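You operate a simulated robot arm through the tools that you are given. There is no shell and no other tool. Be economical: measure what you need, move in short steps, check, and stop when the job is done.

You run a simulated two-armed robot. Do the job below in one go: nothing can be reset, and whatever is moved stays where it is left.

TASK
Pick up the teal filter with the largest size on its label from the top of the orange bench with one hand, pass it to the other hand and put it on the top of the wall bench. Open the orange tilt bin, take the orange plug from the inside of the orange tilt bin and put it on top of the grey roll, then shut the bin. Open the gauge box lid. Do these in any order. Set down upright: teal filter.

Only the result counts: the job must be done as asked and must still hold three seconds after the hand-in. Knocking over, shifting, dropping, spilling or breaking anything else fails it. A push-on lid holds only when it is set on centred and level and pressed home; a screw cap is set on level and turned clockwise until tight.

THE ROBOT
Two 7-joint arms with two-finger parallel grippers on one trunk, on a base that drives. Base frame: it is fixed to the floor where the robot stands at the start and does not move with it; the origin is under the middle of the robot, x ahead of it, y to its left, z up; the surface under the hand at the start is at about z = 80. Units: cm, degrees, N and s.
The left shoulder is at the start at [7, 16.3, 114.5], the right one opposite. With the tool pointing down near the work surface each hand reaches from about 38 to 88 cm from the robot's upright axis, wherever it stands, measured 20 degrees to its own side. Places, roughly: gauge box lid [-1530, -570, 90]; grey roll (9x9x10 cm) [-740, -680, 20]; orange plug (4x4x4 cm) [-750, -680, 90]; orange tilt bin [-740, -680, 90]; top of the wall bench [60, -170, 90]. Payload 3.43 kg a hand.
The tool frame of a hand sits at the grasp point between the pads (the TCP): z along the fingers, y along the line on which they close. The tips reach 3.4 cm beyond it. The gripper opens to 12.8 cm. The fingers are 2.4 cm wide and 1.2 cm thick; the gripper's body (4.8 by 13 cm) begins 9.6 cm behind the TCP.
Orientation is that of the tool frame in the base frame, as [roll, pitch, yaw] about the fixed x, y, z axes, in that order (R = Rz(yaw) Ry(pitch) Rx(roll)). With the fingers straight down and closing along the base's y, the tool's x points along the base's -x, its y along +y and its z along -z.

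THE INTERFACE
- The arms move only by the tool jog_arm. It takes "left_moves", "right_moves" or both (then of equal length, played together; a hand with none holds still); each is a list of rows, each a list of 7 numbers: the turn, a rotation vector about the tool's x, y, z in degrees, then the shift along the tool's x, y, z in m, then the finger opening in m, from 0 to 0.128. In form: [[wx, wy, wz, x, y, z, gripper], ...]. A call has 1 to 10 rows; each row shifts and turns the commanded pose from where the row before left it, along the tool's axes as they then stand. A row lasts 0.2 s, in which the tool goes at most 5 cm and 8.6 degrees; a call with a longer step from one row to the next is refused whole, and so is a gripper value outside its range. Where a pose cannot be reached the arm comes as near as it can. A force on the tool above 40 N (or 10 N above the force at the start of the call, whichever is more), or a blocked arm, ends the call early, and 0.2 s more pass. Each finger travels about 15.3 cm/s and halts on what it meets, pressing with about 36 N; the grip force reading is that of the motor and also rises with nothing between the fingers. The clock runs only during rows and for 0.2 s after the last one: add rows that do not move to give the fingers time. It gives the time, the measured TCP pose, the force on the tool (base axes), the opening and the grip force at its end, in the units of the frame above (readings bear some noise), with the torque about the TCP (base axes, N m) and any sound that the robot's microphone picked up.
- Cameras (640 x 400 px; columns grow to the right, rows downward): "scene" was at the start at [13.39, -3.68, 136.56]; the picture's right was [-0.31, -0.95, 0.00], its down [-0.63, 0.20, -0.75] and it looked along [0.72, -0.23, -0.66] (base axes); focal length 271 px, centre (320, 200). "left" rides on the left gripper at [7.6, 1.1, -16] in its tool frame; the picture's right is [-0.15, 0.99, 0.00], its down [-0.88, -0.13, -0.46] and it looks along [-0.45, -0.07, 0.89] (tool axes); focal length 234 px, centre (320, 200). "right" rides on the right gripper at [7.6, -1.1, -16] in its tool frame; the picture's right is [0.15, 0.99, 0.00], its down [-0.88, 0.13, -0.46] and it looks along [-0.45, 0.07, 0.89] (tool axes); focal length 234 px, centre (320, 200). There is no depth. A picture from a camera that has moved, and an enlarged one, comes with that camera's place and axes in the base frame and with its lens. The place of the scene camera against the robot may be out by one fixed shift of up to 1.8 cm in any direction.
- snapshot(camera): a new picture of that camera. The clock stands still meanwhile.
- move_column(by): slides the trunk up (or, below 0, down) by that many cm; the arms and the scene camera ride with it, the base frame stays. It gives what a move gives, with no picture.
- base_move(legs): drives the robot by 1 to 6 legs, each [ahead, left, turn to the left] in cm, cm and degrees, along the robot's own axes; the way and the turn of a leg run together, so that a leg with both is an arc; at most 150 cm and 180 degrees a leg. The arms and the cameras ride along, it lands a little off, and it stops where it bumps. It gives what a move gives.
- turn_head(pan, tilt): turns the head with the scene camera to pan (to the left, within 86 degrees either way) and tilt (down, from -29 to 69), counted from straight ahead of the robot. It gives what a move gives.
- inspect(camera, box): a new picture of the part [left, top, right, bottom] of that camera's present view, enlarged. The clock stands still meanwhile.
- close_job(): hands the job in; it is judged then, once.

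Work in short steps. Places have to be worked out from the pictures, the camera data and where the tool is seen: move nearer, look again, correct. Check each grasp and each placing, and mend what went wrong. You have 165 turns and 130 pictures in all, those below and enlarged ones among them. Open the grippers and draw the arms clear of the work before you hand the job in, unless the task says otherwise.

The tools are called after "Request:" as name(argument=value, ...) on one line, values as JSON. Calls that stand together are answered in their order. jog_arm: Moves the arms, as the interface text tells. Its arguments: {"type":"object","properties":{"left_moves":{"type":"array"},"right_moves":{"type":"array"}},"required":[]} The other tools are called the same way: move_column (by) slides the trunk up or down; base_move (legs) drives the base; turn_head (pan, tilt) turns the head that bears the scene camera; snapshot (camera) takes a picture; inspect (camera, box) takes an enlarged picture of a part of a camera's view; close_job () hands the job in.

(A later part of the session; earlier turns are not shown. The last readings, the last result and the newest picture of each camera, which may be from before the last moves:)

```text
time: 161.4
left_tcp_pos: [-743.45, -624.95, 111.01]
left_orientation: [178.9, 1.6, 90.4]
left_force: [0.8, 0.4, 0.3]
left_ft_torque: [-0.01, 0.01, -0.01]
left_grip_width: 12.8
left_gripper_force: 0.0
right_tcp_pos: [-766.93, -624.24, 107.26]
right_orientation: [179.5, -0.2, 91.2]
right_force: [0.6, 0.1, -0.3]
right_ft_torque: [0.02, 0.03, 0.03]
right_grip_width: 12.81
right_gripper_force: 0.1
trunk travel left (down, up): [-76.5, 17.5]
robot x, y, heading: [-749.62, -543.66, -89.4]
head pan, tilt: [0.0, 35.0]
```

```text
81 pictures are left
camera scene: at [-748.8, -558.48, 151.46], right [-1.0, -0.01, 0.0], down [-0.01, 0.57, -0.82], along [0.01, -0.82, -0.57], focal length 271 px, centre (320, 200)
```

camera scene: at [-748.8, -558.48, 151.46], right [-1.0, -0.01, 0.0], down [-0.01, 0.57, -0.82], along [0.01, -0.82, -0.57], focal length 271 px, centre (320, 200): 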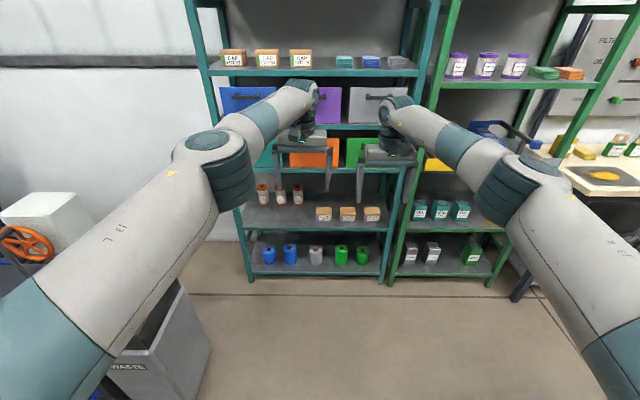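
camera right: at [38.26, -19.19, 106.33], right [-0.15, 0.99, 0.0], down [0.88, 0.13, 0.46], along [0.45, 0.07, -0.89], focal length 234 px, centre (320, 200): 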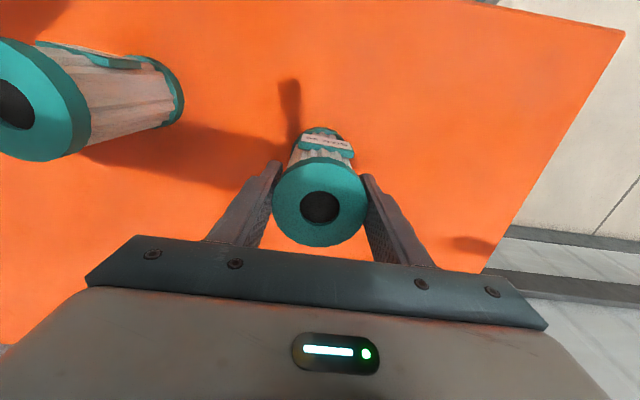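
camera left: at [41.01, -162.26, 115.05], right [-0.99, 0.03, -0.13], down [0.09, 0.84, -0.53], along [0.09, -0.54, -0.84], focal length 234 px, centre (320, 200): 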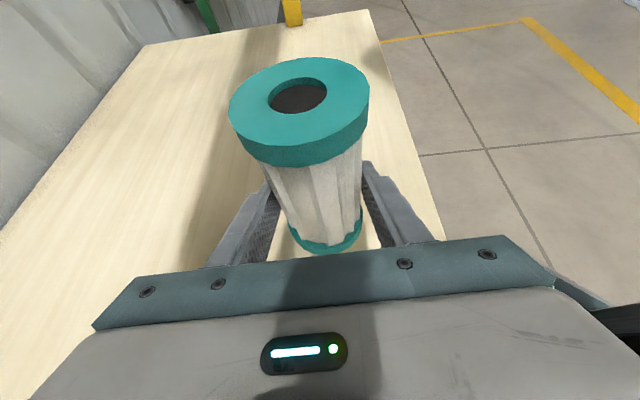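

Use the left hand as worker. Retract both hands, then shift right ~18 and look at the bin unobstructed.

Request:
jog_arm(left_moves=[[0, 0, 0, 0.04, 0.02, 0, 0.128], [0, 0, 0, 0.04, 0.025, 0, 0.128], [0, 0, 0, 0.04, 0.025, 0, 0.128], [0, 0, 0, 0.04, 0.025, 0, 0.128], [0, 0, 0, 0.04, 0.025, 0, 0.128], [0, 0, 0, 0.04, 0.025, 0, 0.128], [0, 0, 0, 0.04, 0.02, 0, 0.128]], right_moves=[[0, 0, 0, 0.04, -0.02, 0, 0.128], [0, 0, 0, 0.04, -0.02, 0, 0.128], [0, 0, 0, 0.04, -0.02, 0, 0.128], [0, 0, 0, 0.04, -0.02, 0, 0.128], [0, 0, 0, 0.04, -0.02, 0, 0.128], [0, 0, 0, 0.04, -0.02, 0, 0.128], [0, 0, 0, 0.04, -0.02, 0, 0.128]])

Request:
base_move(legs=[[0, -18, 0], [30, 0, 0]])

Request:
turn_head(pan=12, tilt=35)

Request:
snapshot(camera="scene")

```text
time: 163.0
left_tcp_pos: [-727.1, -596.52, 110.7]
left_orientation: [179.0, 1.7, 90.4]
left_force: [-0.3, 1.3, 0.1]
left_ft_torque: [-0.02, 0.0, -0.02]
left_grip_width: 12.81
left_gripper_force: 0.0
right_tcp_pos: [-781.46, -596.13, 107.37]
right_orientation: [179.6, 0.0, 91.2]
right_force: [0.1, 0.4, 0.2]
right_ft_torque: [0.0, 0.01, 0.02]
right_grip_width: 12.81
right_gripper_force: 0.1
trunk travel left (down, up): [-76.5, 17.5]
robot x, y, heading: [-749.19, -543.67, -89.3]
head pan, tilt: [0.0, 35.0]
```

```text
time: 166.1
left_tcp_pos: [-745.03, -627.03, 110.66]
left_orientation: [178.8, 1.7, 90.3]
left_force: [0.9, -0.4, 0.0]
left_ft_torque: [-0.01, -0.01, 0.02]
left_grip_width: 12.81
left_gripper_force: 0.1
right_tcp_pos: [-799.51, -626.44, 107.4]
right_orientation: [179.5, -0.2, 91.1]
right_force: [-0.4, 1.2, 0.4]
right_ft_torque: [-0.07, 0.01, 0.0]
right_grip_width: 12.81
right_gripper_force: 0.0
trunk travel left (down, up): [-76.5, 17.5]
robot x, y, heading: [-766.96, -573.85, -89.3]
head pan, tilt: [0.0, 35.0]
```

```text
time: 166.9
left_tcp_pos: [-745.09, -627.1, 110.49]
left_orientation: [178.9, 1.6, 90.2]
left_force: [-0.5, -0.9, -0.5]
left_ft_torque: [0.02, -0.03, -0.01]
left_grip_width: 12.81
left_gripper_force: 0.0
right_tcp_pos: [-799.48, -626.56, 107.28]
right_orientation: [179.4, -0.1, 91.0]
right_force: [1.6, 0.7, -0.7]
right_ft_torque: [0.02, 0.01, 0.02]
right_grip_width: 12.79
right_gripper_force: 0.1
trunk travel left (down, up): [-76.5, 17.5]
robot x, y, heading: [-767.53, -573.33, -89.3]
head pan, tilt: [12.0, 35.0]
```

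```text
80 pictures are left
camera scene: at [-764.9, -588.44, 151.46], right [-0.98, -0.22, 0.0], down [-0.12, 0.56, -0.82], along [0.18, -0.8, -0.57], focal length 271 px, centre (320, 200)
```

scene: 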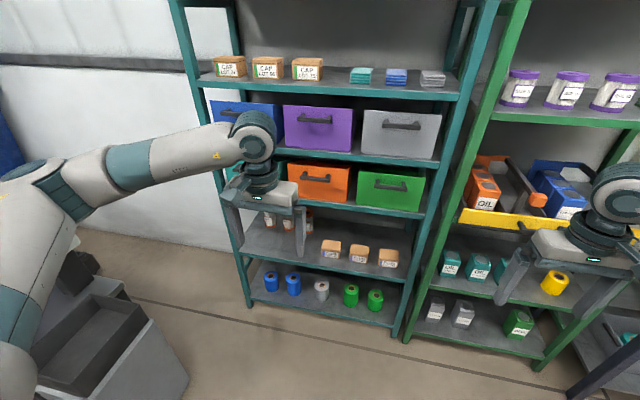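

Request:
inspect(camera="scene", box=[260, 140, 380, 310])

Request:
inspect(camera="scene", box=[280, 90, 440, 210])

```text
2.35 times, centred on (320, 225) of scene
camera zoom: at [-764.9, -588.44, 151.46], right [-0.98, -0.22, 0.0], down [-0.12, 0.56, -0.82], along [0.18, -0.8, -0.57], focal length 637 px, centre (320, 141)
```

zoom: 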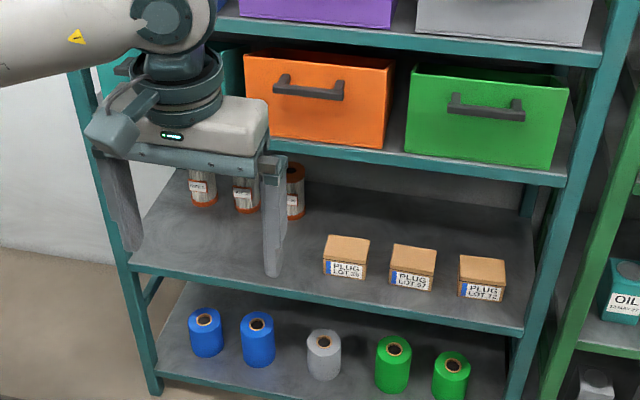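

```text
3.33 times, centred on (360, 150) of scene
camera zoom: at [-764.9, -588.44, 151.46], right [-0.98, -0.22, 0.0], down [-0.12, 0.56, -0.82], along [0.18, -0.8, -0.57], focal length 902 px, centre (187, 367)
```

zoom: 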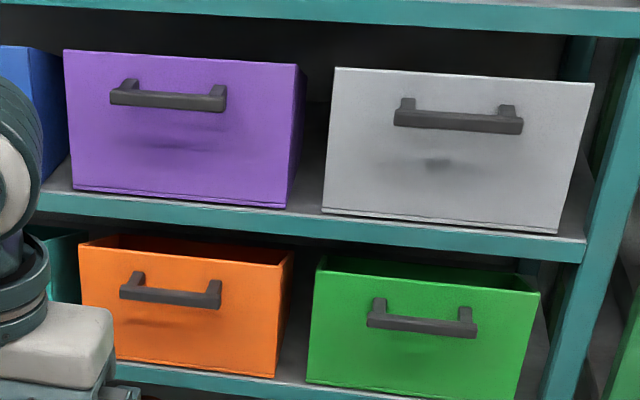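

Bin geometry: front plane y≈-677, hinge edge z≈88, handle bar at ≈[-744, -674, 100]. I'll orient the left hand forward (20° down), fingers closing vertically, and lower the trunk 18.

Request:
move_column(by=-18)

Request:
jog_arm(left_moves=[[0, 0, 0, -0.04, 0, -0.03, 0.128], [0, 0, 0, -0.04, 0, -0.03, 0.128], [0, 0, 0, -0.04, 0, -0.03, 0.128], [0, -8, 0, 0, 0, 0, 0.128], [0, -8, 0, 0, 0, 0, 0.128], [0, -8, 0, 0, 0, 0, 0.128], [0, -8, 0, 0, 0, 0, 0.128], [0, -8, 0, 0, 0, 0, 0.128], [0, -8, 0, 0, 0, 0, 0.128], [0, -8, 0, 0, 0, 0, 0.128]])

Request:
jog_arm(left_moves=[[0, -7, 0, 0, 0, 0, 0.128], [0, -7, 0, 0, 0, 0, 0.128], [0, 0, -8.5, 0, 0, 0, 0.128], [0, 0, -8.5, 0, 0, 0, 0.128], [0, 0, -8.5, 0, 0, 0, 0.128], [0, 0, -8.5, 0, 0, 0, 0.128], [0, 0, -8.5, 0, 0, 0, 0.128], [0, 0, -8.5, 0, 0, 0, 0.128], [0, 0, -8.5, 0, 0, 0, 0.128], [0, 0, -8.5, 0, 0, 0, 0.128]])

Request:
jog_arm(left_moves=[[0, 0, -8.5, 0, 0, 0, 0.1], [0, 0, -8.5, 0, 0, 0, 0.08], [0, 0, -5, 0, 0, 0, 0.06], [0, 0, 0, 0, 0, 0, 0.06]])

Request:
snapshot(camera="scene")

```text
time: 168.9
left_tcp_pos: [-745.14, -627.21, 92.62]
left_orientation: [178.9, 1.5, 90.3]
left_force: [-0.1, 0.0, -0.7]
left_ft_torque: [0.0, 0.02, -0.01]
left_grip_width: 12.8
left_gripper_force: 0.2
right_tcp_pos: [-799.5, -626.43, 89.4]
right_orientation: [179.6, -0.1, 91.1]
right_force: [-0.5, 0.4, 0.2]
right_ft_torque: [-0.01, 0.02, 0.03]
right_grip_width: 12.81
right_gripper_force: 0.0
trunk travel left (down, up): [-58.5, 35.5]
robot x, y, heading: [-767.19, -573.88, -89.5]
head pan, tilt: [12.0, 35.0]
```

```text
time: 171.1
left_tcp_pos: [-745.14, -638.82, 101.93]
left_orientation: [177.9, 57.7, 88.4]
left_force: [-0.2, -0.2, 0.0]
left_ft_torque: [0.06, 0.02, 0.0]
left_grip_width: 12.8
left_gripper_force: 0.0
right_tcp_pos: [-799.39, -626.51, 89.42]
right_orientation: [179.5, -0.1, 91.1]
right_force: [1.0, -0.6, 0.0]
right_ft_torque: [-0.04, 0.03, 0.01]
right_grip_width: 12.82
right_gripper_force: 0.2
trunk travel left (down, up): [-58.5, 35.5]
robot x, y, heading: [-767.17, -573.81, -89.4]
head pan, tilt: [12.0, 35.0]
```

```text
time: 173.3
left_tcp_pos: [-745.35, -638.83, 102.02]
left_orientation: [-109.9, 21.8, 173.1]
left_force: [0.1, -0.4, 0.3]
left_ft_torque: [0.01, -0.01, -0.01]
left_grip_width: 12.78
left_gripper_force: 0.1
right_tcp_pos: [-799.63, -626.54, 89.25]
right_orientation: [179.5, -0.1, 91.1]
right_force: [0.4, 0.5, -0.2]
right_ft_torque: [-0.01, -0.01, 0.01]
right_grip_width: 12.8
right_gripper_force: 0.0
trunk travel left (down, up): [-58.5, 35.5]
robot x, y, heading: [-767.45, -573.5, -89.6]
head pan, tilt: [12.0, 35.0]
```

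```text
time: 174.3
left_tcp_pos: [-745.27, -638.73, 101.9]
left_orientation: [-108.4, 1.2, -179.8]
left_force: [-0.2, -0.3, 0.5]
left_ft_torque: [0.01, 0.0, 0.01]
left_grip_width: 5.98
left_gripper_force: 0.1
right_tcp_pos: [-799.53, -626.5, 89.25]
right_orientation: [179.5, -0.1, 91.2]
right_force: [0.1, -0.3, 0.5]
right_ft_torque: [-0.03, -0.02, -0.01]
right_grip_width: 12.83
right_gripper_force: 0.1
trunk travel left (down, up): [-58.5, 35.5]
robot x, y, heading: [-767.15, -573.59, -89.6]
head pan, tilt: [12.0, 35.0]
```

```text
77 pictures are left
camera scene: at [-764.89, -588.36, 133.47], right [-0.98, -0.22, 0.0], down [-0.12, 0.56, -0.82], along [0.18, -0.8, -0.57], focal length 271 px, centre (320, 200)
```

scene: 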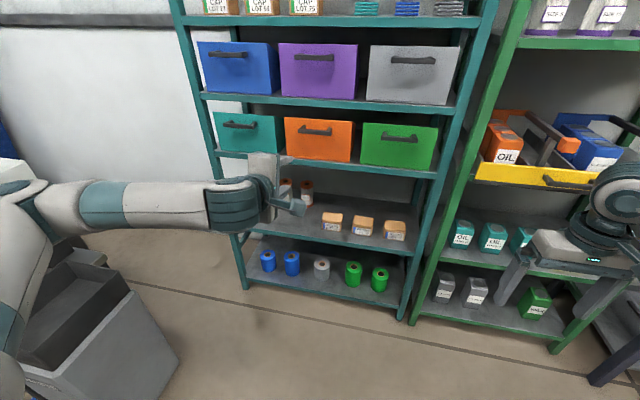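

The handle triangulates at about [-744, -674, 101]. Check with the left hand camera.

Request:
snapshot(camera="left")

```text
76 pictures are left
camera left: at [-752.94, -623.34, 105.67], right [0.16, 0.31, -0.94], down [0.87, 0.4, 0.28], along [0.46, -0.86, -0.21], focal length 234 px, centre (320, 200)
```

left: 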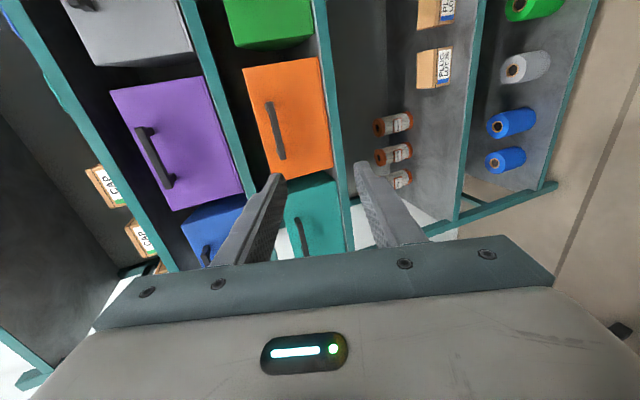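

Handle confirmed ≈[-744.2,-673.7,100.4]. Drive 22 ahead, then re-measure.

Request:
base_move(legs=[[22, 0, 0]])

Request:
snapshot(camera="left")

```text
time: 175.9
left_tcp_pos: [-744.96, -660.76, 101.89]
left_orientation: [-108.5, 1.1, -179.6]
left_force: [-0.6, 0.2, -0.1]
left_ft_torque: [-0.03, 0.03, 0.0]
left_grip_width: 5.98
left_gripper_force: 0.1
right_tcp_pos: [-799.18, -648.43, 89.21]
right_orientation: [179.5, -0.1, 91.0]
right_force: [-0.4, -0.2, -0.1]
right_ft_torque: [0.03, -0.01, 0.03]
right_grip_width: 12.78
right_gripper_force: 0.0
trunk travel left (down, up): [-58.5, 35.5]
robot x, y, heading: [-766.41, -595.85, -89.1]
head pan, tilt: [12.0, 35.0]
```

```text
75 pictures are left
camera left: at [-752.69, -645.28, 105.63], right [0.16, 0.31, -0.94], down [0.87, 0.4, 0.29], along [0.46, -0.86, -0.21], focal length 234 px, centre (320, 200)
```

left: 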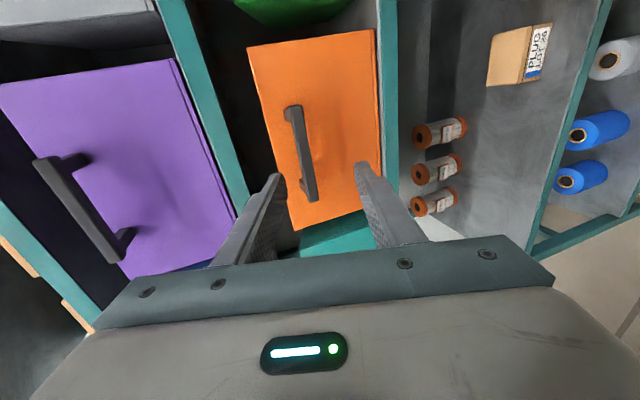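

Bar at ≈[-744.8,-673,100.3]. Align and approach to ~2 cm short, then look.

Request:
jog_arm(left_moves=[[0, 0, 0, 0, -0.023, 0, 0.06], [0, 0, 0, 0, 0, 0.04, 0.06], [0, 0, 0, 0, 0, 0.035, 0.06], [0, 0, 0, 0, 0, 0, 0.06]])

Request:
snapshot(camera="left")

Request:
inspect(camera="scene", box=[240, 80, 400, 220])

```text
time: 176.9
left_tcp_pos: [-744.9, -668.6, 101.63]
left_orientation: [-108.4, 1.1, -179.6]
left_force: [0.9, 0.3, -0.3]
left_ft_torque: [0.0, 0.01, 0.0]
left_grip_width: 6.01
left_gripper_force: 0.0
right_tcp_pos: [-799.27, -648.32, 89.3]
right_orientation: [179.6, 0.0, 91.1]
right_force: [1.2, 0.5, -0.8]
right_ft_torque: [0.03, 0.0, 0.02]
right_grip_width: 12.81
right_gripper_force: 0.1
trunk travel left (down, up): [-58.5, 35.5]
robot x, y, heading: [-767.02, -595.22, -89.4]
head pan, tilt: [12.0, 35.0]
```

```text
74 pictures are left
camera left: at [-752.63, -653.09, 105.49], right [0.16, 0.31, -0.94], down [0.87, 0.4, 0.28], along [0.46, -0.86, -0.21], focal length 234 px, centre (320, 200)
```

left: 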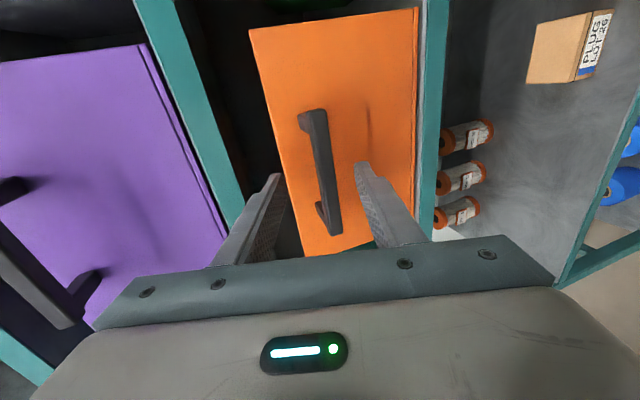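

```text
2.86 times, centred on (320, 150) of scene
camera zoom: at [-764.65, -610.25, 133.47], right [-0.98, -0.22, 0.0], down [-0.12, 0.56, -0.82], along [0.18, -0.8, -0.57], focal length 774 px, centre (320, 343)
```

zoom: 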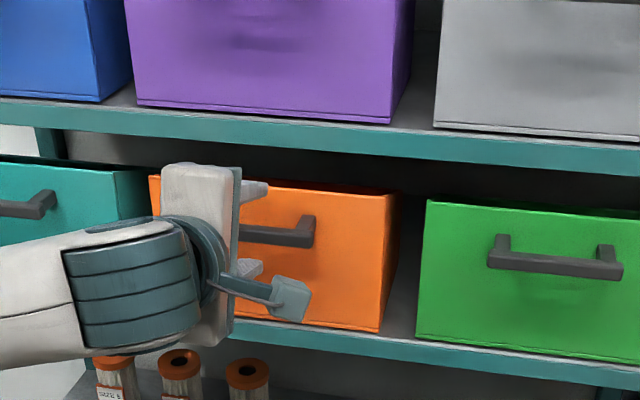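

Bar is between the fingers. Advance 2.5 cm and close on it.

Request:
jog_arm(left_moves=[[0, 0, 0, 0, 0, 0.025, 0.06], [0, 0, 0, 0, 0, 0, 0.03], [0, 0, 0, 0, 0, 0, 0.0], [0, 0, 0, 0, 0, 0, 0.0], [0, 0, 0, 0, 0, 0, 0.0]])

Request:
snapshot(camera="left")

```text
time: 178.1
left_tcp_pos: [-744.87, -670.77, 100.3]
left_orientation: [-108.9, 1.1, -179.8]
left_force: [-3.3, 26.0, -30.2]
left_ft_torque: [-0.29, 1.12, 0.1]
left_grip_width: 1.76
left_gripper_force: 45.4
right_tcp_pos: [-799.3, -648.4, 89.37]
right_orientation: [179.5, -0.1, 91.1]
right_force: [0.2, -0.7, 0.2]
right_ft_torque: [0.01, 0.0, 0.0]
right_grip_width: 12.82
right_gripper_force: 0.0
trunk travel left (down, up): [-58.5, 35.5]
robot x, y, heading: [-767.0, -595.85, -89.4]
head pan, tilt: [12.0, 35.0]
```

```text
72 pictures are left
camera left: at [-752.59, -655.28, 104.32], right [0.16, 0.32, -0.93], down [0.87, 0.39, 0.29], along [0.46, -0.86, -0.22], focal length 234 px, centre (320, 200)
```

left: 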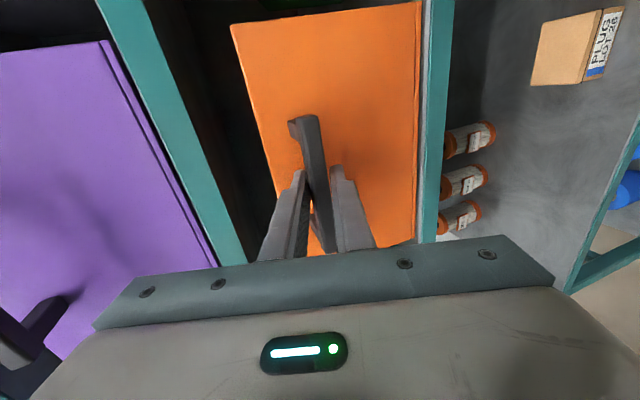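

Handle gripped. Start tilting the bin: small arc steps about the hinge (y≈-677, z≈87.5) with matching hand rotation.

Request:
jog_arm(left_moves=[[5, 0, 0, 0, 0.0088, -0.0093, 0.0], [5, 0, 0, 0, 0.0088, -0.0093, 0.0], [0, 0, 0, 0, 0, 0, 0.0]])

Request:
snapshot(camera="scene")

```text
time: 178.9
left_tcp_pos: [-744.95, -670.77, 100.43]
left_orientation: [-108.9, 1.0, -179.6]
left_force: [-5.8, 29.7, -30.6]
left_ft_torque: [-0.25, 1.14, 0.1]
left_grip_width: 1.74
left_gripper_force: 44.5
left hand out of reach, approached as far as the arm can: row 1, 2
right_tcp_pos: [-799.25, -648.34, 89.19]
right_orientation: [179.5, 0.0, 91.1]
right_force: [0.4, -0.2, 0.0]
right_ft_torque: [-0.03, -0.01, -0.01]
right_grip_width: 12.8
right_gripper_force: 0.0
trunk travel left (down, up): [-58.5, 35.5]
robot x, y, heading: [-766.89, -595.61, -89.6]
head pan, tilt: [12.0, 35.0]
```

```text
71 pictures are left
camera scene: at [-764.62, -610.21, 133.46], right [-0.98, -0.22, 0.0], down [-0.12, 0.56, -0.82], along [0.18, -0.8, -0.57], focal length 271 px, centre (320, 200)
```

scene: 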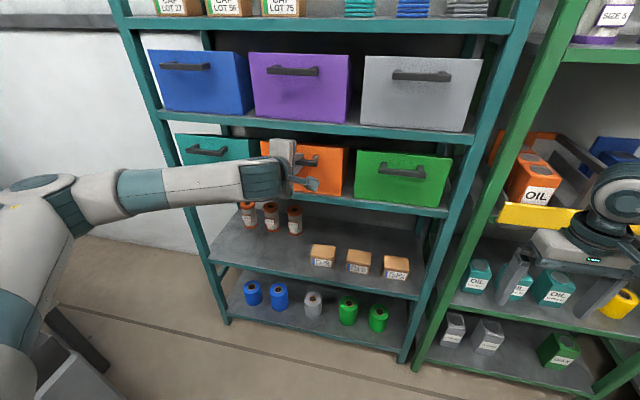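

Rotation seems beyond the wrist limit here. Try pure translation (pull back and slightly down) letting the bar turn in the grip.

Request:
jog_arm(left_moves=[[0, 0, 0, 0, 0.0095, -0.0127, 0.0], [0, 0, 0, 0, 0.0095, -0.0127, 0.0], [0, 0, 0, 0, 0, 0, 0.0]])

Request:
inspect(camera="scene", box=[240, 100, 380, 240])

```text
time: 179.7
left_tcp_pos: [-744.9, -668.92, 99.81]
left_orientation: [-108.8, 1.2, -179.7]
left_force: [-3.9, -14.0, -19.3]
left_ft_torque: [-0.37, 1.03, 0.52]
left_grip_width: 1.85
left_gripper_force: 45.1
left hand out of reach, approached as far as the arm can: row 2
right_tcp_pos: [-799.21, -648.63, 89.06]
right_orientation: [179.5, -0.3, 91.2]
right_force: [0.2, 1.1, 0.5]
right_ft_torque: [-0.01, 0.01, 0.02]
right_grip_width: 12.8
right_gripper_force: 0.0
trunk travel left (down, up): [-58.5, 35.5]
robot x, y, heading: [-766.92, -595.48, -89.3]
head pan, tilt: [12.0, 35.0]
```

```text
2.86 times, centred on (310, 170) of scene
camera zoom: at [-764.66, -610.72, 133.41], right [-0.98, -0.22, 0.0], down [-0.12, 0.56, -0.82], along [0.18, -0.8, -0.58], focal length 774 px, centre (349, 286)
```

zoom: 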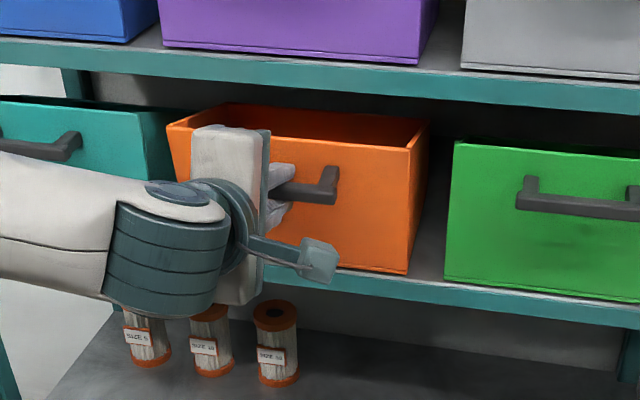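

Bin is tilting (~10°). The arm is near a joint limit, so continue pulling using the base (back) and trunk (down) in small steps.

Request:
base_move(legs=[[-2.5, 0, 0]])

Request:
move_column(by=-2)

Request:
inspect(camera="scene", box=[240, 100, 380, 240])

```text
time: 180.6
left_tcp_pos: [-744.62, -666.76, 99.42]
left_orientation: [-109.3, 1.1, -179.4]
left_force: [0.0, -5.0, -6.7]
left_ft_torque: [0.1, 1.14, 0.44]
left_grip_width: 1.92
left_gripper_force: 44.9
right_tcp_pos: [-799.31, -646.6, 89.24]
right_orientation: [179.6, -0.2, 91.1]
right_force: [0.3, 0.3, 0.9]
right_ft_torque: [0.02, 0.01, 0.0]
right_grip_width: 12.8
right_gripper_force: 0.2
trunk travel left (down, up): [-58.5, 35.5]
robot x, y, heading: [-767.01, -594.04, -89.4]
head pan, tilt: [12.0, 35.0]
stopped in leg 1: the force on the tool passed its limit at 75 N (the readings are from after the stop); the commanded pose is now the measured one
```

```text
time: 181.3
left_tcp_pos: [-744.8, -666.56, 99.16]
left_orientation: [-107.5, 0.8, -179.4]
left_force: [2.6, 10.3, 25.2]
left_ft_torque: [-0.59, 1.11, 0.24]
left_grip_width: 1.92
left_gripper_force: 45.3
right_tcp_pos: [-799.2, -646.42, 87.42]
right_orientation: [179.5, 0.0, 91.2]
right_force: [0.3, -0.6, -0.3]
right_ft_torque: [0.07, 0.04, 0.01]
right_grip_width: 12.8
right_gripper_force: 0.1
trunk travel left (down, up): [-56.5, 37.5]
robot x, y, heading: [-767.04, -593.5, -89.4]
head pan, tilt: [12.0, 35.0]
stopped: the force on the tool passed its limit at 41 N (the readings are from after the stop); the commanded pose is now the measured one
```

```text
2.86 times, centred on (310, 170) of scene
camera zoom: at [-764.72, -608.08, 131.51], right [-0.98, -0.22, 0.0], down [-0.13, 0.56, -0.82], along [0.18, -0.8, -0.57], focal length 774 px, centre (349, 286)
```

zoom: 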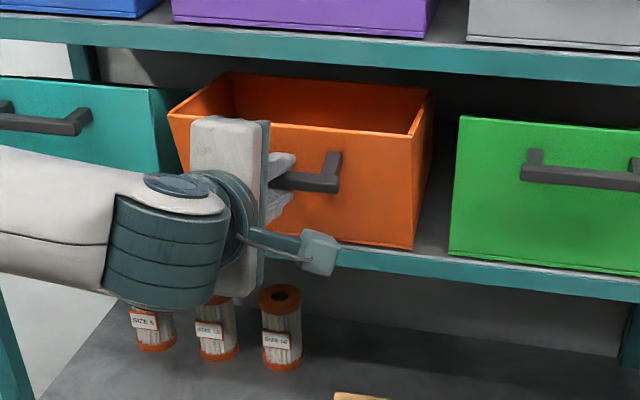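

Tilt ~20° now. I loosen the grip briefly to relieve the twist and see if the bin stays.

Request:
jog_arm(left_moves=[[0, 0, 0, 0, 0, 0, 0.03], [0, 0, 0, 0, 0, 0, 0.03]])

Request:
inspect(camera="scene", box=[240, 80, 400, 220])

```text
time: 181.9
left_tcp_pos: [-744.73, -666.68, 98.16]
left_orientation: [-108.5, 1.2, -179.5]
left_force: [1.1, -0.8, 1.3]
left_ft_torque: [-0.03, 0.03, 0.0]
left_grip_width: 3.08
left_gripper_force: 0.5
right_tcp_pos: [-799.18, -646.38, 87.28]
right_orientation: [179.4, -0.1, 91.2]
right_force: [-0.8, -0.2, 0.1]
right_ft_torque: [0.0, 0.01, -0.02]
right_grip_width: 12.78
right_gripper_force: 0.1
trunk travel left (down, up): [-56.5, 37.5]
robot x, y, heading: [-767.07, -593.57, -89.5]
head pan, tilt: [12.0, 35.0]
```

```text
2.86 times, centred on (320, 150) of scene
camera zoom: at [-764.68, -608.32, 131.46], right [-0.98, -0.22, 0.0], down [-0.12, 0.56, -0.82], along [0.18, -0.8, -0.57], focal length 774 px, centre (320, 343)
```

zoom: 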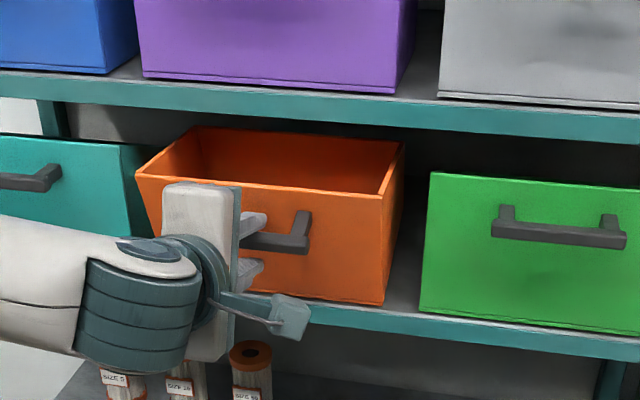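

It stays where left. Grip again and pull a bit more with a jog.

Request:
jog_arm(left_moves=[[0, 0, 0, 0, 0, 0, 0.0], [0, 0, 0, 0, 0, 0, 0.0], [0, 0, 0, 0, 0.01, -0.01, 0.0], [0, 0, 0, 0, 0.01, -0.01, 0.0], [0, 0, 0, 0, 0, 0, 0.03], [0, 0, 0, 0, 0, 0, 0.03]])

Request:
inspect(camera="scene", box=[240, 80, 400, 220])

```text
time: 183.3
left_tcp_pos: [-744.66, -666.07, 98.05]
left_orientation: [-108.6, 1.1, -179.5]
left_force: [0.5, -1.0, 0.4]
left_ft_torque: [0.01, 0.03, 0.03]
left_grip_width: 3.09
left_gripper_force: 0.9
left hand out of reach, approached as far as the arm can: row 3, 4
right_tcp_pos: [-799.1, -646.42, 87.2]
right_orientation: [179.5, -0.1, 91.2]
right_force: [0.0, 0.3, 0.4]
right_ft_torque: [0.0, 0.0, -0.01]
right_grip_width: 12.79
right_gripper_force: 0.2
trunk travel left (down, up): [-56.5, 37.5]
robot x, y, heading: [-766.81, -593.8, -89.2]
head pan, tilt: [12.0, 35.0]
```

```text
2.86 times, centred on (320, 150) of scene
camera zoom: at [-764.68, -608.28, 131.48], right [-0.98, -0.22, 0.0], down [-0.13, 0.56, -0.82], along [0.18, -0.8, -0.57], focal length 774 px, centre (320, 343)
```

zoom: 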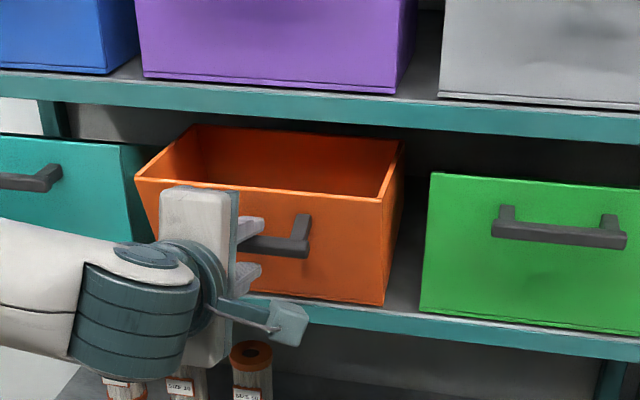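

Pull with the base again: close, back 3 cm, then loosen.

Request:
jog_arm(left_moves=[[0, 0, 0, 0, 0, 0, 0.0], [0, 0, 0, 0, 0, 0, 0.0], [0, 0, 0, 0, 0, 0, 0.0]])

Request:
base_move(legs=[[-1.5, 0, 0], [-1.5, 0, 0]])

Request:
move_column(by=-1.5)

Request:
jog_arm(left_moves=[[0, 0, 0, 0, 0, 0, 0.03], [0, 0, 0, 0, 0, 0, 0.03]])

Request:
inspect(camera="scene", box=[240, 80, 400, 220])

```text
time: 184.1
left_tcp_pos: [-744.72, -666.09, 98.11]
left_orientation: [-108.6, 1.1, -179.4]
left_force: [0.1, -0.1, 4.2]
left_ft_torque: [-0.11, 1.13, 0.32]
left_grip_width: 1.93
left_gripper_force: 45.1
right_tcp_pos: [-799.25, -646.44, 87.44]
right_orientation: [179.4, 0.0, 91.3]
right_force: [-0.4, 0.4, 0.7]
right_ft_torque: [-0.02, 0.01, 0.03]
right_grip_width: 12.83
right_gripper_force: 0.0
trunk travel left (down, up): [-56.5, 37.5]
robot x, y, heading: [-766.82, -593.63, -89.5]
head pan, tilt: [12.0, 35.0]
```

```text
time: 185.3
left_tcp_pos: [-744.67, -663.36, 97.85]
left_orientation: [-108.7, 1.0, -179.3]
left_force: [-0.3, -16.2, -13.5]
left_ft_torque: [0.11, 0.98, 0.47]
left_grip_width: 1.95
left_gripper_force: 45.0
right_tcp_pos: [-799.11, -643.86, 87.2]
right_orientation: [179.5, -0.3, 91.2]
right_force: [0.1, 0.0, -0.4]
right_ft_torque: [0.02, 0.01, 0.01]
right_grip_width: 12.81
right_gripper_force: 0.1
trunk travel left (down, up): [-56.5, 37.5]
robot x, y, heading: [-767.18, -590.36, -89.3]
head pan, tilt: [12.0, 35.0]
```

```text
time: 185.9
left_tcp_pos: [-744.65, -662.6, 97.16]
left_orientation: [-108.2, 1.0, -179.3]
left_force: [3.5, 16.1, 15.1]
left_ft_torque: [-0.24, 1.06, 0.42]
left_grip_width: 1.93
left_gripper_force: 45.3
right_tcp_pos: [-799.17, -643.09, 85.9]
right_orientation: [179.5, 0.0, 91.3]
right_force: [-0.1, 1.0, -0.1]
right_ft_torque: [-0.01, 0.01, -0.03]
right_grip_width: 12.81
right_gripper_force: 0.1
trunk travel left (down, up): [-55.0, 39.0]
robot x, y, heading: [-766.94, -590.72, -89.3]
head pan, tilt: [12.0, 35.0]
```

```text
time: 186.5
left_tcp_pos: [-744.69, -663.12, 96.43]
left_orientation: [-108.6, 1.1, -179.4]
left_force: [0.3, 1.0, 1.6]
left_ft_torque: [-0.06, 0.01, -0.01]
left_grip_width: 3.05
left_gripper_force: 0.6
right_tcp_pos: [-799.33, -643.42, 85.73]
right_orientation: [179.4, 0.0, 91.2]
right_force: [-0.7, -0.1, -0.3]
right_ft_torque: [0.03, 0.04, 0.01]
right_grip_width: 12.81
right_gripper_force: 0.1
trunk travel left (down, up): [-55.0, 39.0]
robot x, y, heading: [-766.98, -590.75, -89.4]
head pan, tilt: [12.0, 35.0]
```

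```text
2.86 times, centred on (320, 150) of scene
camera zoom: at [-764.7, -605.27, 129.97], right [-0.98, -0.22, 0.0], down [-0.13, 0.56, -0.82], along [0.18, -0.8, -0.57], focal length 774 px, centre (320, 343)
```

zoom: 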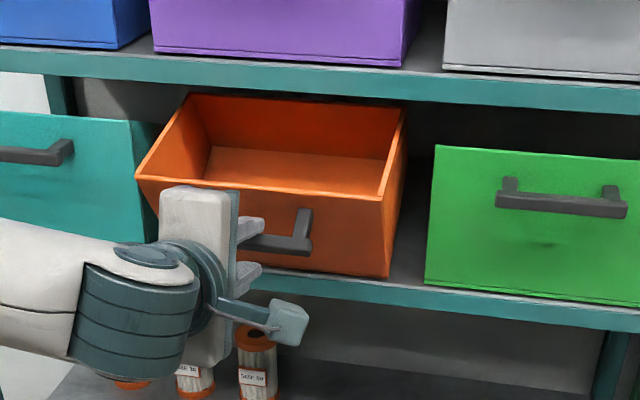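

That works; repeat once more (back 2.5, down 2.5).

Request:
jog_arm(left_moves=[[0, 0, 0, 0, 0, 0, 0.0], [0, 0, 0, 0, 0, 0, 0.0], [0, 0, 0, 0, 0, 0, 0.0]])

Request:
base_move(legs=[[-1.5, 0, 0]])

Request:
move_column(by=-1.5)

Request:
base_move(legs=[[-1.5, 0, 0]])

Request:
move_column(by=-1)

Request:
jog_arm(left_moves=[[0, 0, 0, 0, 0, 0, 0.04], [0, 0, 0, 0, 0, 0, 0.04]])

Request:
snapshot(camera="scene")

```text
time: 187.3
left_tcp_pos: [-744.67, -662.92, 96.53]
left_orientation: [-108.6, 1.1, -179.4]
left_force: [-2.2, -0.3, -0.3]
left_ft_torque: [0.06, 1.22, 0.13]
left_grip_width: 1.91
left_gripper_force: 45.0
right_tcp_pos: [-799.24, -643.48, 85.76]
right_orientation: [179.6, 0.0, 91.1]
right_force: [0.0, -0.5, 0.7]
right_ft_torque: [0.01, 0.01, 0.03]
right_grip_width: 12.78
right_gripper_force: 0.1
trunk travel left (down, up): [-55.0, 39.0]
robot x, y, heading: [-767.08, -590.29, -89.3]
head pan, tilt: [12.0, 35.0]
```

```text
time: 188.1
left_tcp_pos: [-744.62, -661.85, 96.23]
left_orientation: [-108.9, 1.1, -179.3]
left_force: [-4.5, -19.8, -14.5]
left_ft_torque: [0.43, 0.86, 0.83]
left_grip_width: 1.89
left_gripper_force: 45.2
right_tcp_pos: [-799.34, -642.29, 85.6]
right_orientation: [179.6, -0.3, 91.2]
right_force: [0.0, 0.2, -0.6]
right_ft_torque: [-0.02, 0.0, -0.02]
right_grip_width: 12.82
right_gripper_force: 0.2
trunk travel left (down, up): [-55.0, 39.0]
robot x, y, heading: [-767.03, -589.12, -89.4]
head pan, tilt: [12.0, 35.0]
```

```text
time: 188.7
left_tcp_pos: [-744.55, -661.36, 95.21]
left_orientation: [-108.5, 1.0, -179.3]
left_force: [-0.2, 11.4, 4.9]
left_ft_torque: [0.21, 1.09, 0.38]
left_grip_width: 1.84
left_gripper_force: 44.7
right_tcp_pos: [-799.25, -641.8, 84.33]
right_orientation: [179.5, 0.0, 91.1]
right_force: [0.7, -0.8, -1.1]
right_ft_torque: [-0.01, -0.03, -0.01]
right_grip_width: 12.77
right_gripper_force: 0.1
trunk travel left (down, up): [-53.5, 40.5]
robot x, y, heading: [-767.39, -589.08, -89.3]
head pan, tilt: [12.0, 35.0]
```

```text
time: 189.5
left_tcp_pos: [-744.58, -660.23, 94.9]
left_orientation: [-108.7, 1.0, -179.3]
left_force: [-1.1, -8.8, -5.3]
left_ft_torque: [0.27, 0.65, 0.35]
left_grip_width: 1.58
left_gripper_force: 45.2
right_tcp_pos: [-799.24, -640.61, 84.09]
right_orientation: [179.5, -0.3, 91.3]
right_force: [0.0, 0.3, -1.2]
right_ft_torque: [-0.02, 0.0, 0.0]
right_grip_width: 12.8
right_gripper_force: 0.1
trunk travel left (down, up): [-53.5, 40.5]
robot x, y, heading: [-767.0, -587.47, -89.6]
head pan, tilt: [12.0, 35.0]
```

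```text
time: 190.1
left_tcp_pos: [-744.67, -659.77, 94.05]
left_orientation: [-108.6, 1.1, -179.3]
left_force: [0.8, 11.5, 3.5]
left_ft_torque: [0.14, 0.69, 0.46]
left_grip_width: 1.5
left_gripper_force: 45.4
right_tcp_pos: [-799.17, -640.32, 83.31]
right_orientation: [179.5, -0.1, 91.2]
right_force: [0.8, 0.0, -0.6]
right_ft_torque: [0.01, 0.0, 0.0]
right_grip_width: 12.81
right_gripper_force: 0.0
trunk travel left (down, up): [-52.5, 41.5]
robot x, y, heading: [-766.93, -587.25, -89.1]
head pan, tilt: [12.0, 35.0]
```

```text
time: 190.7
left_tcp_pos: [-744.58, -660.06, 94.07]
left_orientation: [-108.7, 1.1, -179.3]
left_force: [-0.2, 0.2, 0.5]
left_ft_torque: [-0.01, 0.02, -0.02]
left_grip_width: 3.97
left_gripper_force: 0.1
right_tcp_pos: [-799.23, -640.46, 83.27]
right_orientation: [179.6, -0.1, 91.3]
right_force: [-0.4, 0.5, 0.1]
right_ft_torque: [-0.01, 0.04, -0.01]
right_grip_width: 12.82
right_gripper_force: 0.0
trunk travel left (down, up): [-52.5, 41.5]
robot x, y, heading: [-767.04, -587.45, -89.4]
head pan, tilt: [12.0, 35.0]
```

```text
65 pictures are left
camera scene: at [-764.72, -602.28, 127.47], right [-0.98, -0.22, 0.0], down [-0.13, 0.56, -0.82], along [0.18, -0.8, -0.57], focal length 271 px, centre (320, 200)
```

scene: 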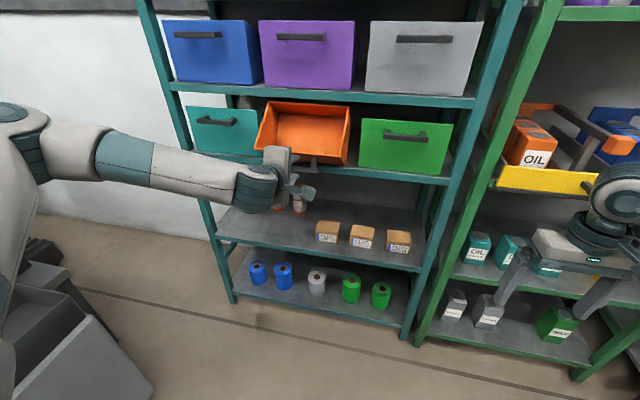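

Bin open ~40°. Withdraw with the base, raise the trunk to look inside.

Request:
base_move(legs=[[-18, 0, 0]])

Request:
move_column(by=30)

Request:
inspect(camera="scene", box=[220, 100, 400, 300])

```text
time: 192.2
left_tcp_pos: [-744.88, -641.8, 94.12]
left_orientation: [-108.6, 1.1, -179.1]
left_force: [0.0, 0.2, -0.6]
left_ft_torque: [0.01, 0.0, -0.01]
left_grip_width: 3.98
left_gripper_force: 0.1
right_tcp_pos: [-799.42, -622.42, 83.25]
right_orientation: [179.5, -0.1, 91.3]
right_force: [0.1, -0.1, 0.4]
right_ft_torque: [-0.02, -0.03, -0.02]
right_grip_width: 12.79
right_gripper_force: 0.1
trunk travel left (down, up): [-52.5, 41.5]
robot x, y, heading: [-767.53, -569.78, -88.9]
head pan, tilt: [12.0, 35.0]
```

```text
time: 195.2
left_tcp_pos: [-744.74, -641.9, 124.02]
left_orientation: [-108.7, 1.1, -179.2]
left_force: [0.0, 0.2, -0.6]
left_ft_torque: [0.0, 0.02, 0.02]
left_grip_width: 3.97
left_gripper_force: 0.1
right_tcp_pos: [-799.31, -622.44, 113.18]
right_orientation: [179.5, -0.1, 91.3]
right_force: [0.5, -0.6, 0.6]
right_ft_torque: [0.03, 0.02, 0.01]
right_grip_width: 12.79
right_gripper_force: 0.0
trunk travel left (down, up): [-82.5, 11.5]
robot x, y, heading: [-767.44, -569.44, -89.4]
head pan, tilt: [12.0, 35.0]
```

```text
2.00 times, centred on (310, 200) of scene
camera zoom: at [-764.93, -584.22, 157.47], right [-0.98, -0.22, 0.0], down [-0.13, 0.56, -0.82], along [0.18, -0.8, -0.57], focal length 541 px, centre (340, 200)
```

zoom: 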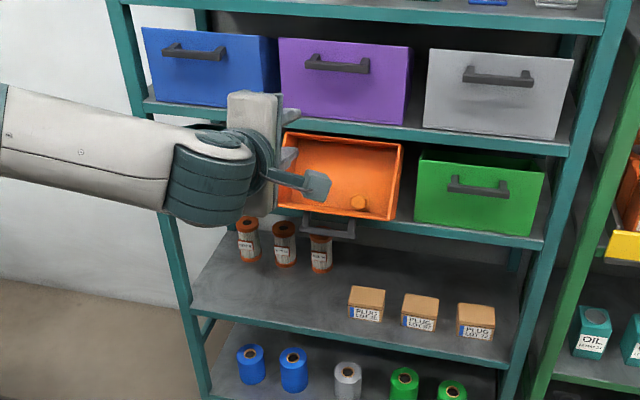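

The orange plug is visible in the bin's low front-right area. Reorient the left hand: closing laterally, pointing 50° below horizontal.

Request:
jog_arm(left_moves=[[0, 0, 8.5, 0, 0, -0.02, 0.08], [0, 0, 8.5, 0, 0, 0, 0.08], [0, 0, 8.5, 0, 0, 0, 0.08], [0, 0, 8.5, 0, 0, 0, 0.08], [0, 0, 8.5, 0, 0, 0, 0.08], [0, 0, 8.5, 0, 0, 0, 0.08], [0, 0, 8.5, 0, 0, 0, 0.08], [0, 0, 8.5, 0, 0, 0, 0.08], [0, 0, 8.5, 0, 0, 0, 0.08], [0, 0, 8.5, 0, 0, 0, 0.08]])

Request:
jog_arm(left_moves=[[0, 0, 5, 0, 0, 0, 0.08], [0, 7.5, 0, 0, 0, 0, 0.08], [0, 7.5, 0, 0, 0, 0, 0.08], [0, 7.5, 0, 0, 0, 0, 0.08], [0, 7.5, 0, 0, 0, 0, 0.08], [0, 0, 0, 0, 0, 0, 0.08]])

Request:
snapshot(camera="left")

Request:
inspect(camera="scene", box=[270, 150, 370, 230])

```text
time: 197.4
left_tcp_pos: [-744.81, -640.09, 124.72]
left_orientation: [-169.2, 71.1, 102.5]
left_force: [-0.2, 0.9, -0.8]
left_ft_torque: [0.01, -0.02, -0.02]
left_grip_width: 8.0
left_gripper_force: 0.2
right_tcp_pos: [-799.51, -622.53, 113.35]
right_orientation: [179.6, -0.1, 91.3]
right_force: [-0.4, 1.4, -0.8]
right_ft_torque: [0.02, 0.02, -0.01]
right_grip_width: 12.82
right_gripper_force: 0.1
trunk travel left (down, up): [-82.5, 11.5]
robot x, y, heading: [-767.39, -569.56, -89.2]
head pan, tilt: [12.0, 35.0]
```

```text
time: 198.8
left_tcp_pos: [-744.71, -639.97, 124.61]
left_orientation: [178.6, 41.3, 89.8]
left_force: [0.0, 0.0, 0.0]
left_ft_torque: [-0.02, 0.01, -0.03]
left_grip_width: 8.0
left_gripper_force: 0.1
right_tcp_pos: [-799.33, -622.54, 113.27]
right_orientation: [179.5, -0.1, 91.3]
right_force: [0.8, -0.8, -0.2]
right_ft_torque: [0.0, 0.03, 0.03]
right_grip_width: 12.8
right_gripper_force: 0.1
trunk travel left (down, up): [-82.5, 11.5]
robot x, y, heading: [-767.02, -570.07, -89.4]
head pan, tilt: [12.0, 35.0]
```

```text
63 pictures are left
camera left: at [-744.01, -623.73, 131.67], right [0.99, -0.1, 0.12], down [-0.14, -0.36, 0.92], along [-0.05, -0.93, -0.37], focal length 234 px, centre (320, 200)
```

left: 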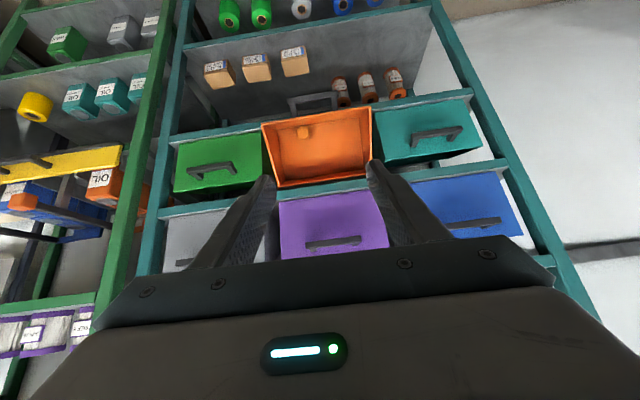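

```text
5.00 times, centred on (320, 190) of scene
camera zoom: at [-764.9, -584.19, 157.47], right [-0.98, -0.22, 0.0], down [-0.13, 0.56, -0.82], along [0.18, -0.8, -0.57], focal length 1354 px, centre (320, 250)
```

zoom: 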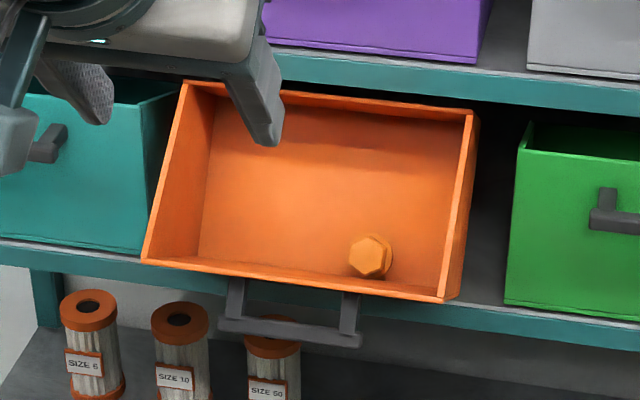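

Plug estimated at ≈[-748.8,-675.5,92]; hand axis matches the bin's opening axis. Approach: trunk down 14, base ahead 20, then refine by the hand camera.

Request:
move_column(by=-14)

Request:
base_move(legs=[[20, 0, 0]])

Request:
snapshot(camera="left")

```text
time: 200.4
left_tcp_pos: [-744.92, -640.02, 110.69]
left_orientation: [178.5, 41.3, 89.7]
left_force: [-0.3, 0.8, 0.2]
left_ft_torque: [-0.01, 0.0, 0.05]
left_grip_width: 8.02
left_gripper_force: 0.0
right_tcp_pos: [-799.42, -622.45, 99.27]
right_orientation: [179.4, -0.1, 91.3]
right_force: [-0.4, 0.5, 0.1]
right_ft_torque: [0.0, -0.01, 0.01]
right_grip_width: 12.78
right_gripper_force: 0.0
trunk travel left (down, up): [-68.5, 25.5]
robot x, y, heading: [-767.44, -569.32, -89.4]
head pan, tilt: [12.0, 35.0]
```

```text
time: 202.0
left_tcp_pos: [-744.79, -659.96, 110.68]
left_orientation: [178.6, 41.1, 89.7]
left_force: [0.1, -0.5, -0.6]
left_ft_torque: [-0.03, 0.03, -0.01]
left_grip_width: 7.98
left_gripper_force: 0.0
right_tcp_pos: [-799.46, -642.22, 99.26]
right_orientation: [179.5, 0.0, 91.1]
right_force: [0.0, 0.8, -0.1]
right_ft_torque: [0.03, -0.01, 0.01]
right_grip_width: 12.8
right_gripper_force: 0.0
trunk travel left (down, up): [-68.5, 25.5]
robot x, y, heading: [-766.84, -589.51, -89.7]
head pan, tilt: [12.0, 35.0]
```

```text
61 pictures are left
camera left: at [-744.0, -643.65, 117.65], right [0.99, -0.1, 0.12], down [-0.14, -0.36, 0.92], along [-0.05, -0.93, -0.37], focal length 234 px, centre (320, 200)
```

left: 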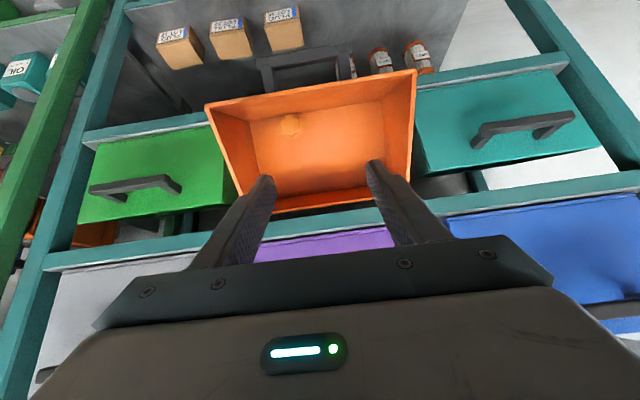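

Plug ≈[-749,-674,92.5]. Move to a standoff ~7 cm above along the tool axis and recheck.

Request:
jog_arm(left_moves=[[0, 0, 0, 0.004, -0.0105, 0.038, 0.08], [0, 0, 0, 0.004, -0.0105, 0.038, 0.08], [0, 0, 0, 0.004, -0.0105, 0.038, 0.08], [0, 0, 0, 0.004, -0.0105, 0.038, 0.08], [0, 0, 0, 0, 0, 0, 0.08]])

Request:
snapshot(camera="left")

Request:
inspect(camera="scene", box=[250, 120, 390, 240])

```text
time: 203.2
left_tcp_pos: [-748.86, -668.76, 98.26]
left_orientation: [178.7, 41.4, 89.6]
left_force: [0.3, -0.5, 0.6]
left_ft_torque: [-0.04, 0.02, 0.04]
left_grip_width: 8.01
left_gripper_force: 0.1
right_tcp_pos: [-799.25, -642.16, 99.23]
right_orientation: [179.7, 0.0, 91.0]
right_force: [-0.3, 0.3, 0.4]
right_ft_torque: [-0.01, 0.01, -0.02]
right_grip_width: 12.79
right_gripper_force: 0.2
trunk travel left (down, up): [-68.5, 25.5]
robot x, y, heading: [-766.93, -589.29, -89.7]
head pan, tilt: [12.0, 35.0]
```

```text
60 pictures are left
camera left: at [-747.94, -652.49, 105.1], right [0.99, -0.1, 0.12], down [-0.14, -0.36, 0.92], along [-0.05, -0.93, -0.37], focal length 234 px, centre (320, 200)
```

left: 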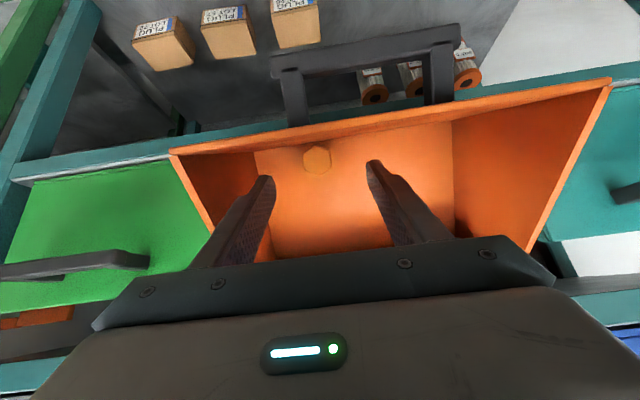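

```text
3.33 times, centred on (320, 180) of scene
camera zoom: at [-764.72, -603.98, 143.48], right [-0.98, -0.22, 0.0], down [-0.12, 0.56, -0.82], along [0.18, -0.8, -0.57], focal length 902 px, centre (320, 267)
```

zoom: 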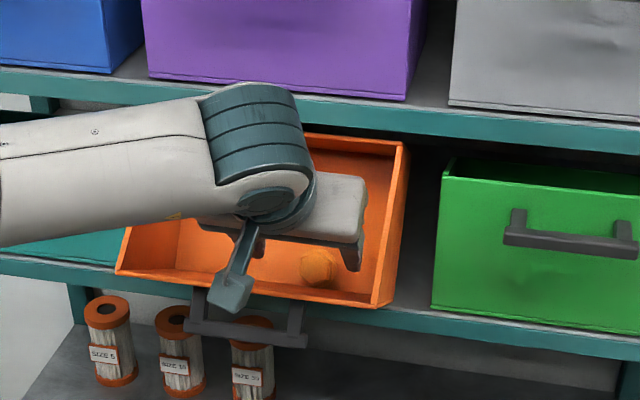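

Bin tilt is ~50°, plug best estimate [-749,-676.7,90.4] by the front wall. Narrow fingers to 6 cm and descend 8.5 cm along the tool axis with a slight inward shift.

Request:
jog_arm(left_moves=[[0, 0, 0, -0.0075, 0, 0, 0.06], [0, 0, 0, 0, 0, 0.035, 0.06], [0, 0, 0, 0, 0, 0.03, 0.06], [0, 0, 0, 0, 0, 0.02, 0.06], [0, 0, 0, 0, 0, 0, 0.06]])

Request:
snapshot(camera="left")

Request:
inspect(camera="scene", box=[250, 120, 390, 240])

```text
time: 204.2
left_tcp_pos: [-748.74, -674.2, 93.05]
left_orientation: [178.9, 41.2, 89.8]
left_force: [2.7, 22.2, 13.2]
left_ft_torque: [1.04, 0.74, -0.93]
left_grip_width: 5.97
left_gripper_force: 0.1
right_tcp_pos: [-799.37, -642.16, 99.29]
right_orientation: [179.6, -0.1, 91.2]
right_force: [-0.3, -0.1, -0.6]
right_ft_torque: [0.09, -0.02, 0.02]
right_grip_width: 12.79
right_gripper_force: 0.0
trunk travel left (down, up): [-68.5, 25.5]
robot x, y, heading: [-766.7, -589.31, -89.5]
head pan, tilt: [12.0, 35.0]
stopped in row 4 (left hand): the force on the tool passed its limit at 66 N (the readings are from after the stop); the commanded pose is now the measured one
```

```text
58 pictures are left
camera left: at [-747.8, -658.0, 100.06], right [0.99, -0.1, 0.11], down [-0.14, -0.36, 0.92], along [-0.05, -0.93, -0.37], focal length 234 px, centre (320, 200)
```

left: 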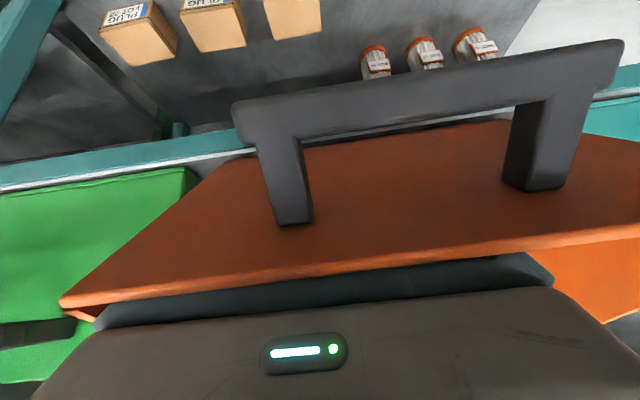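

```text
3.33 times, centred on (320, 180) of scene
camera zoom: at [-764.73, -603.84, 143.5], right [-0.98, -0.22, 0.0], down [-0.13, 0.56, -0.82], along [0.18, -0.8, -0.57], focal length 902 px, centre (320, 267)
```

zoom: 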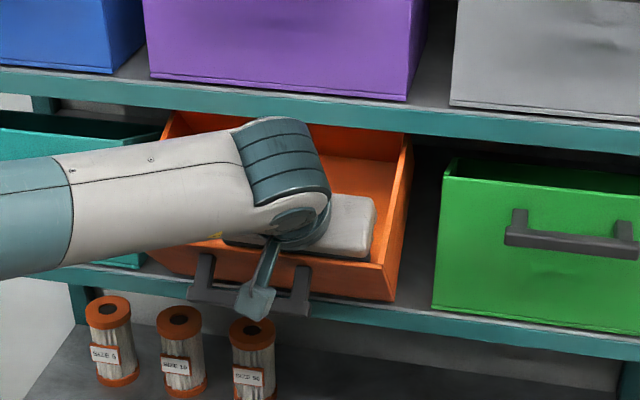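

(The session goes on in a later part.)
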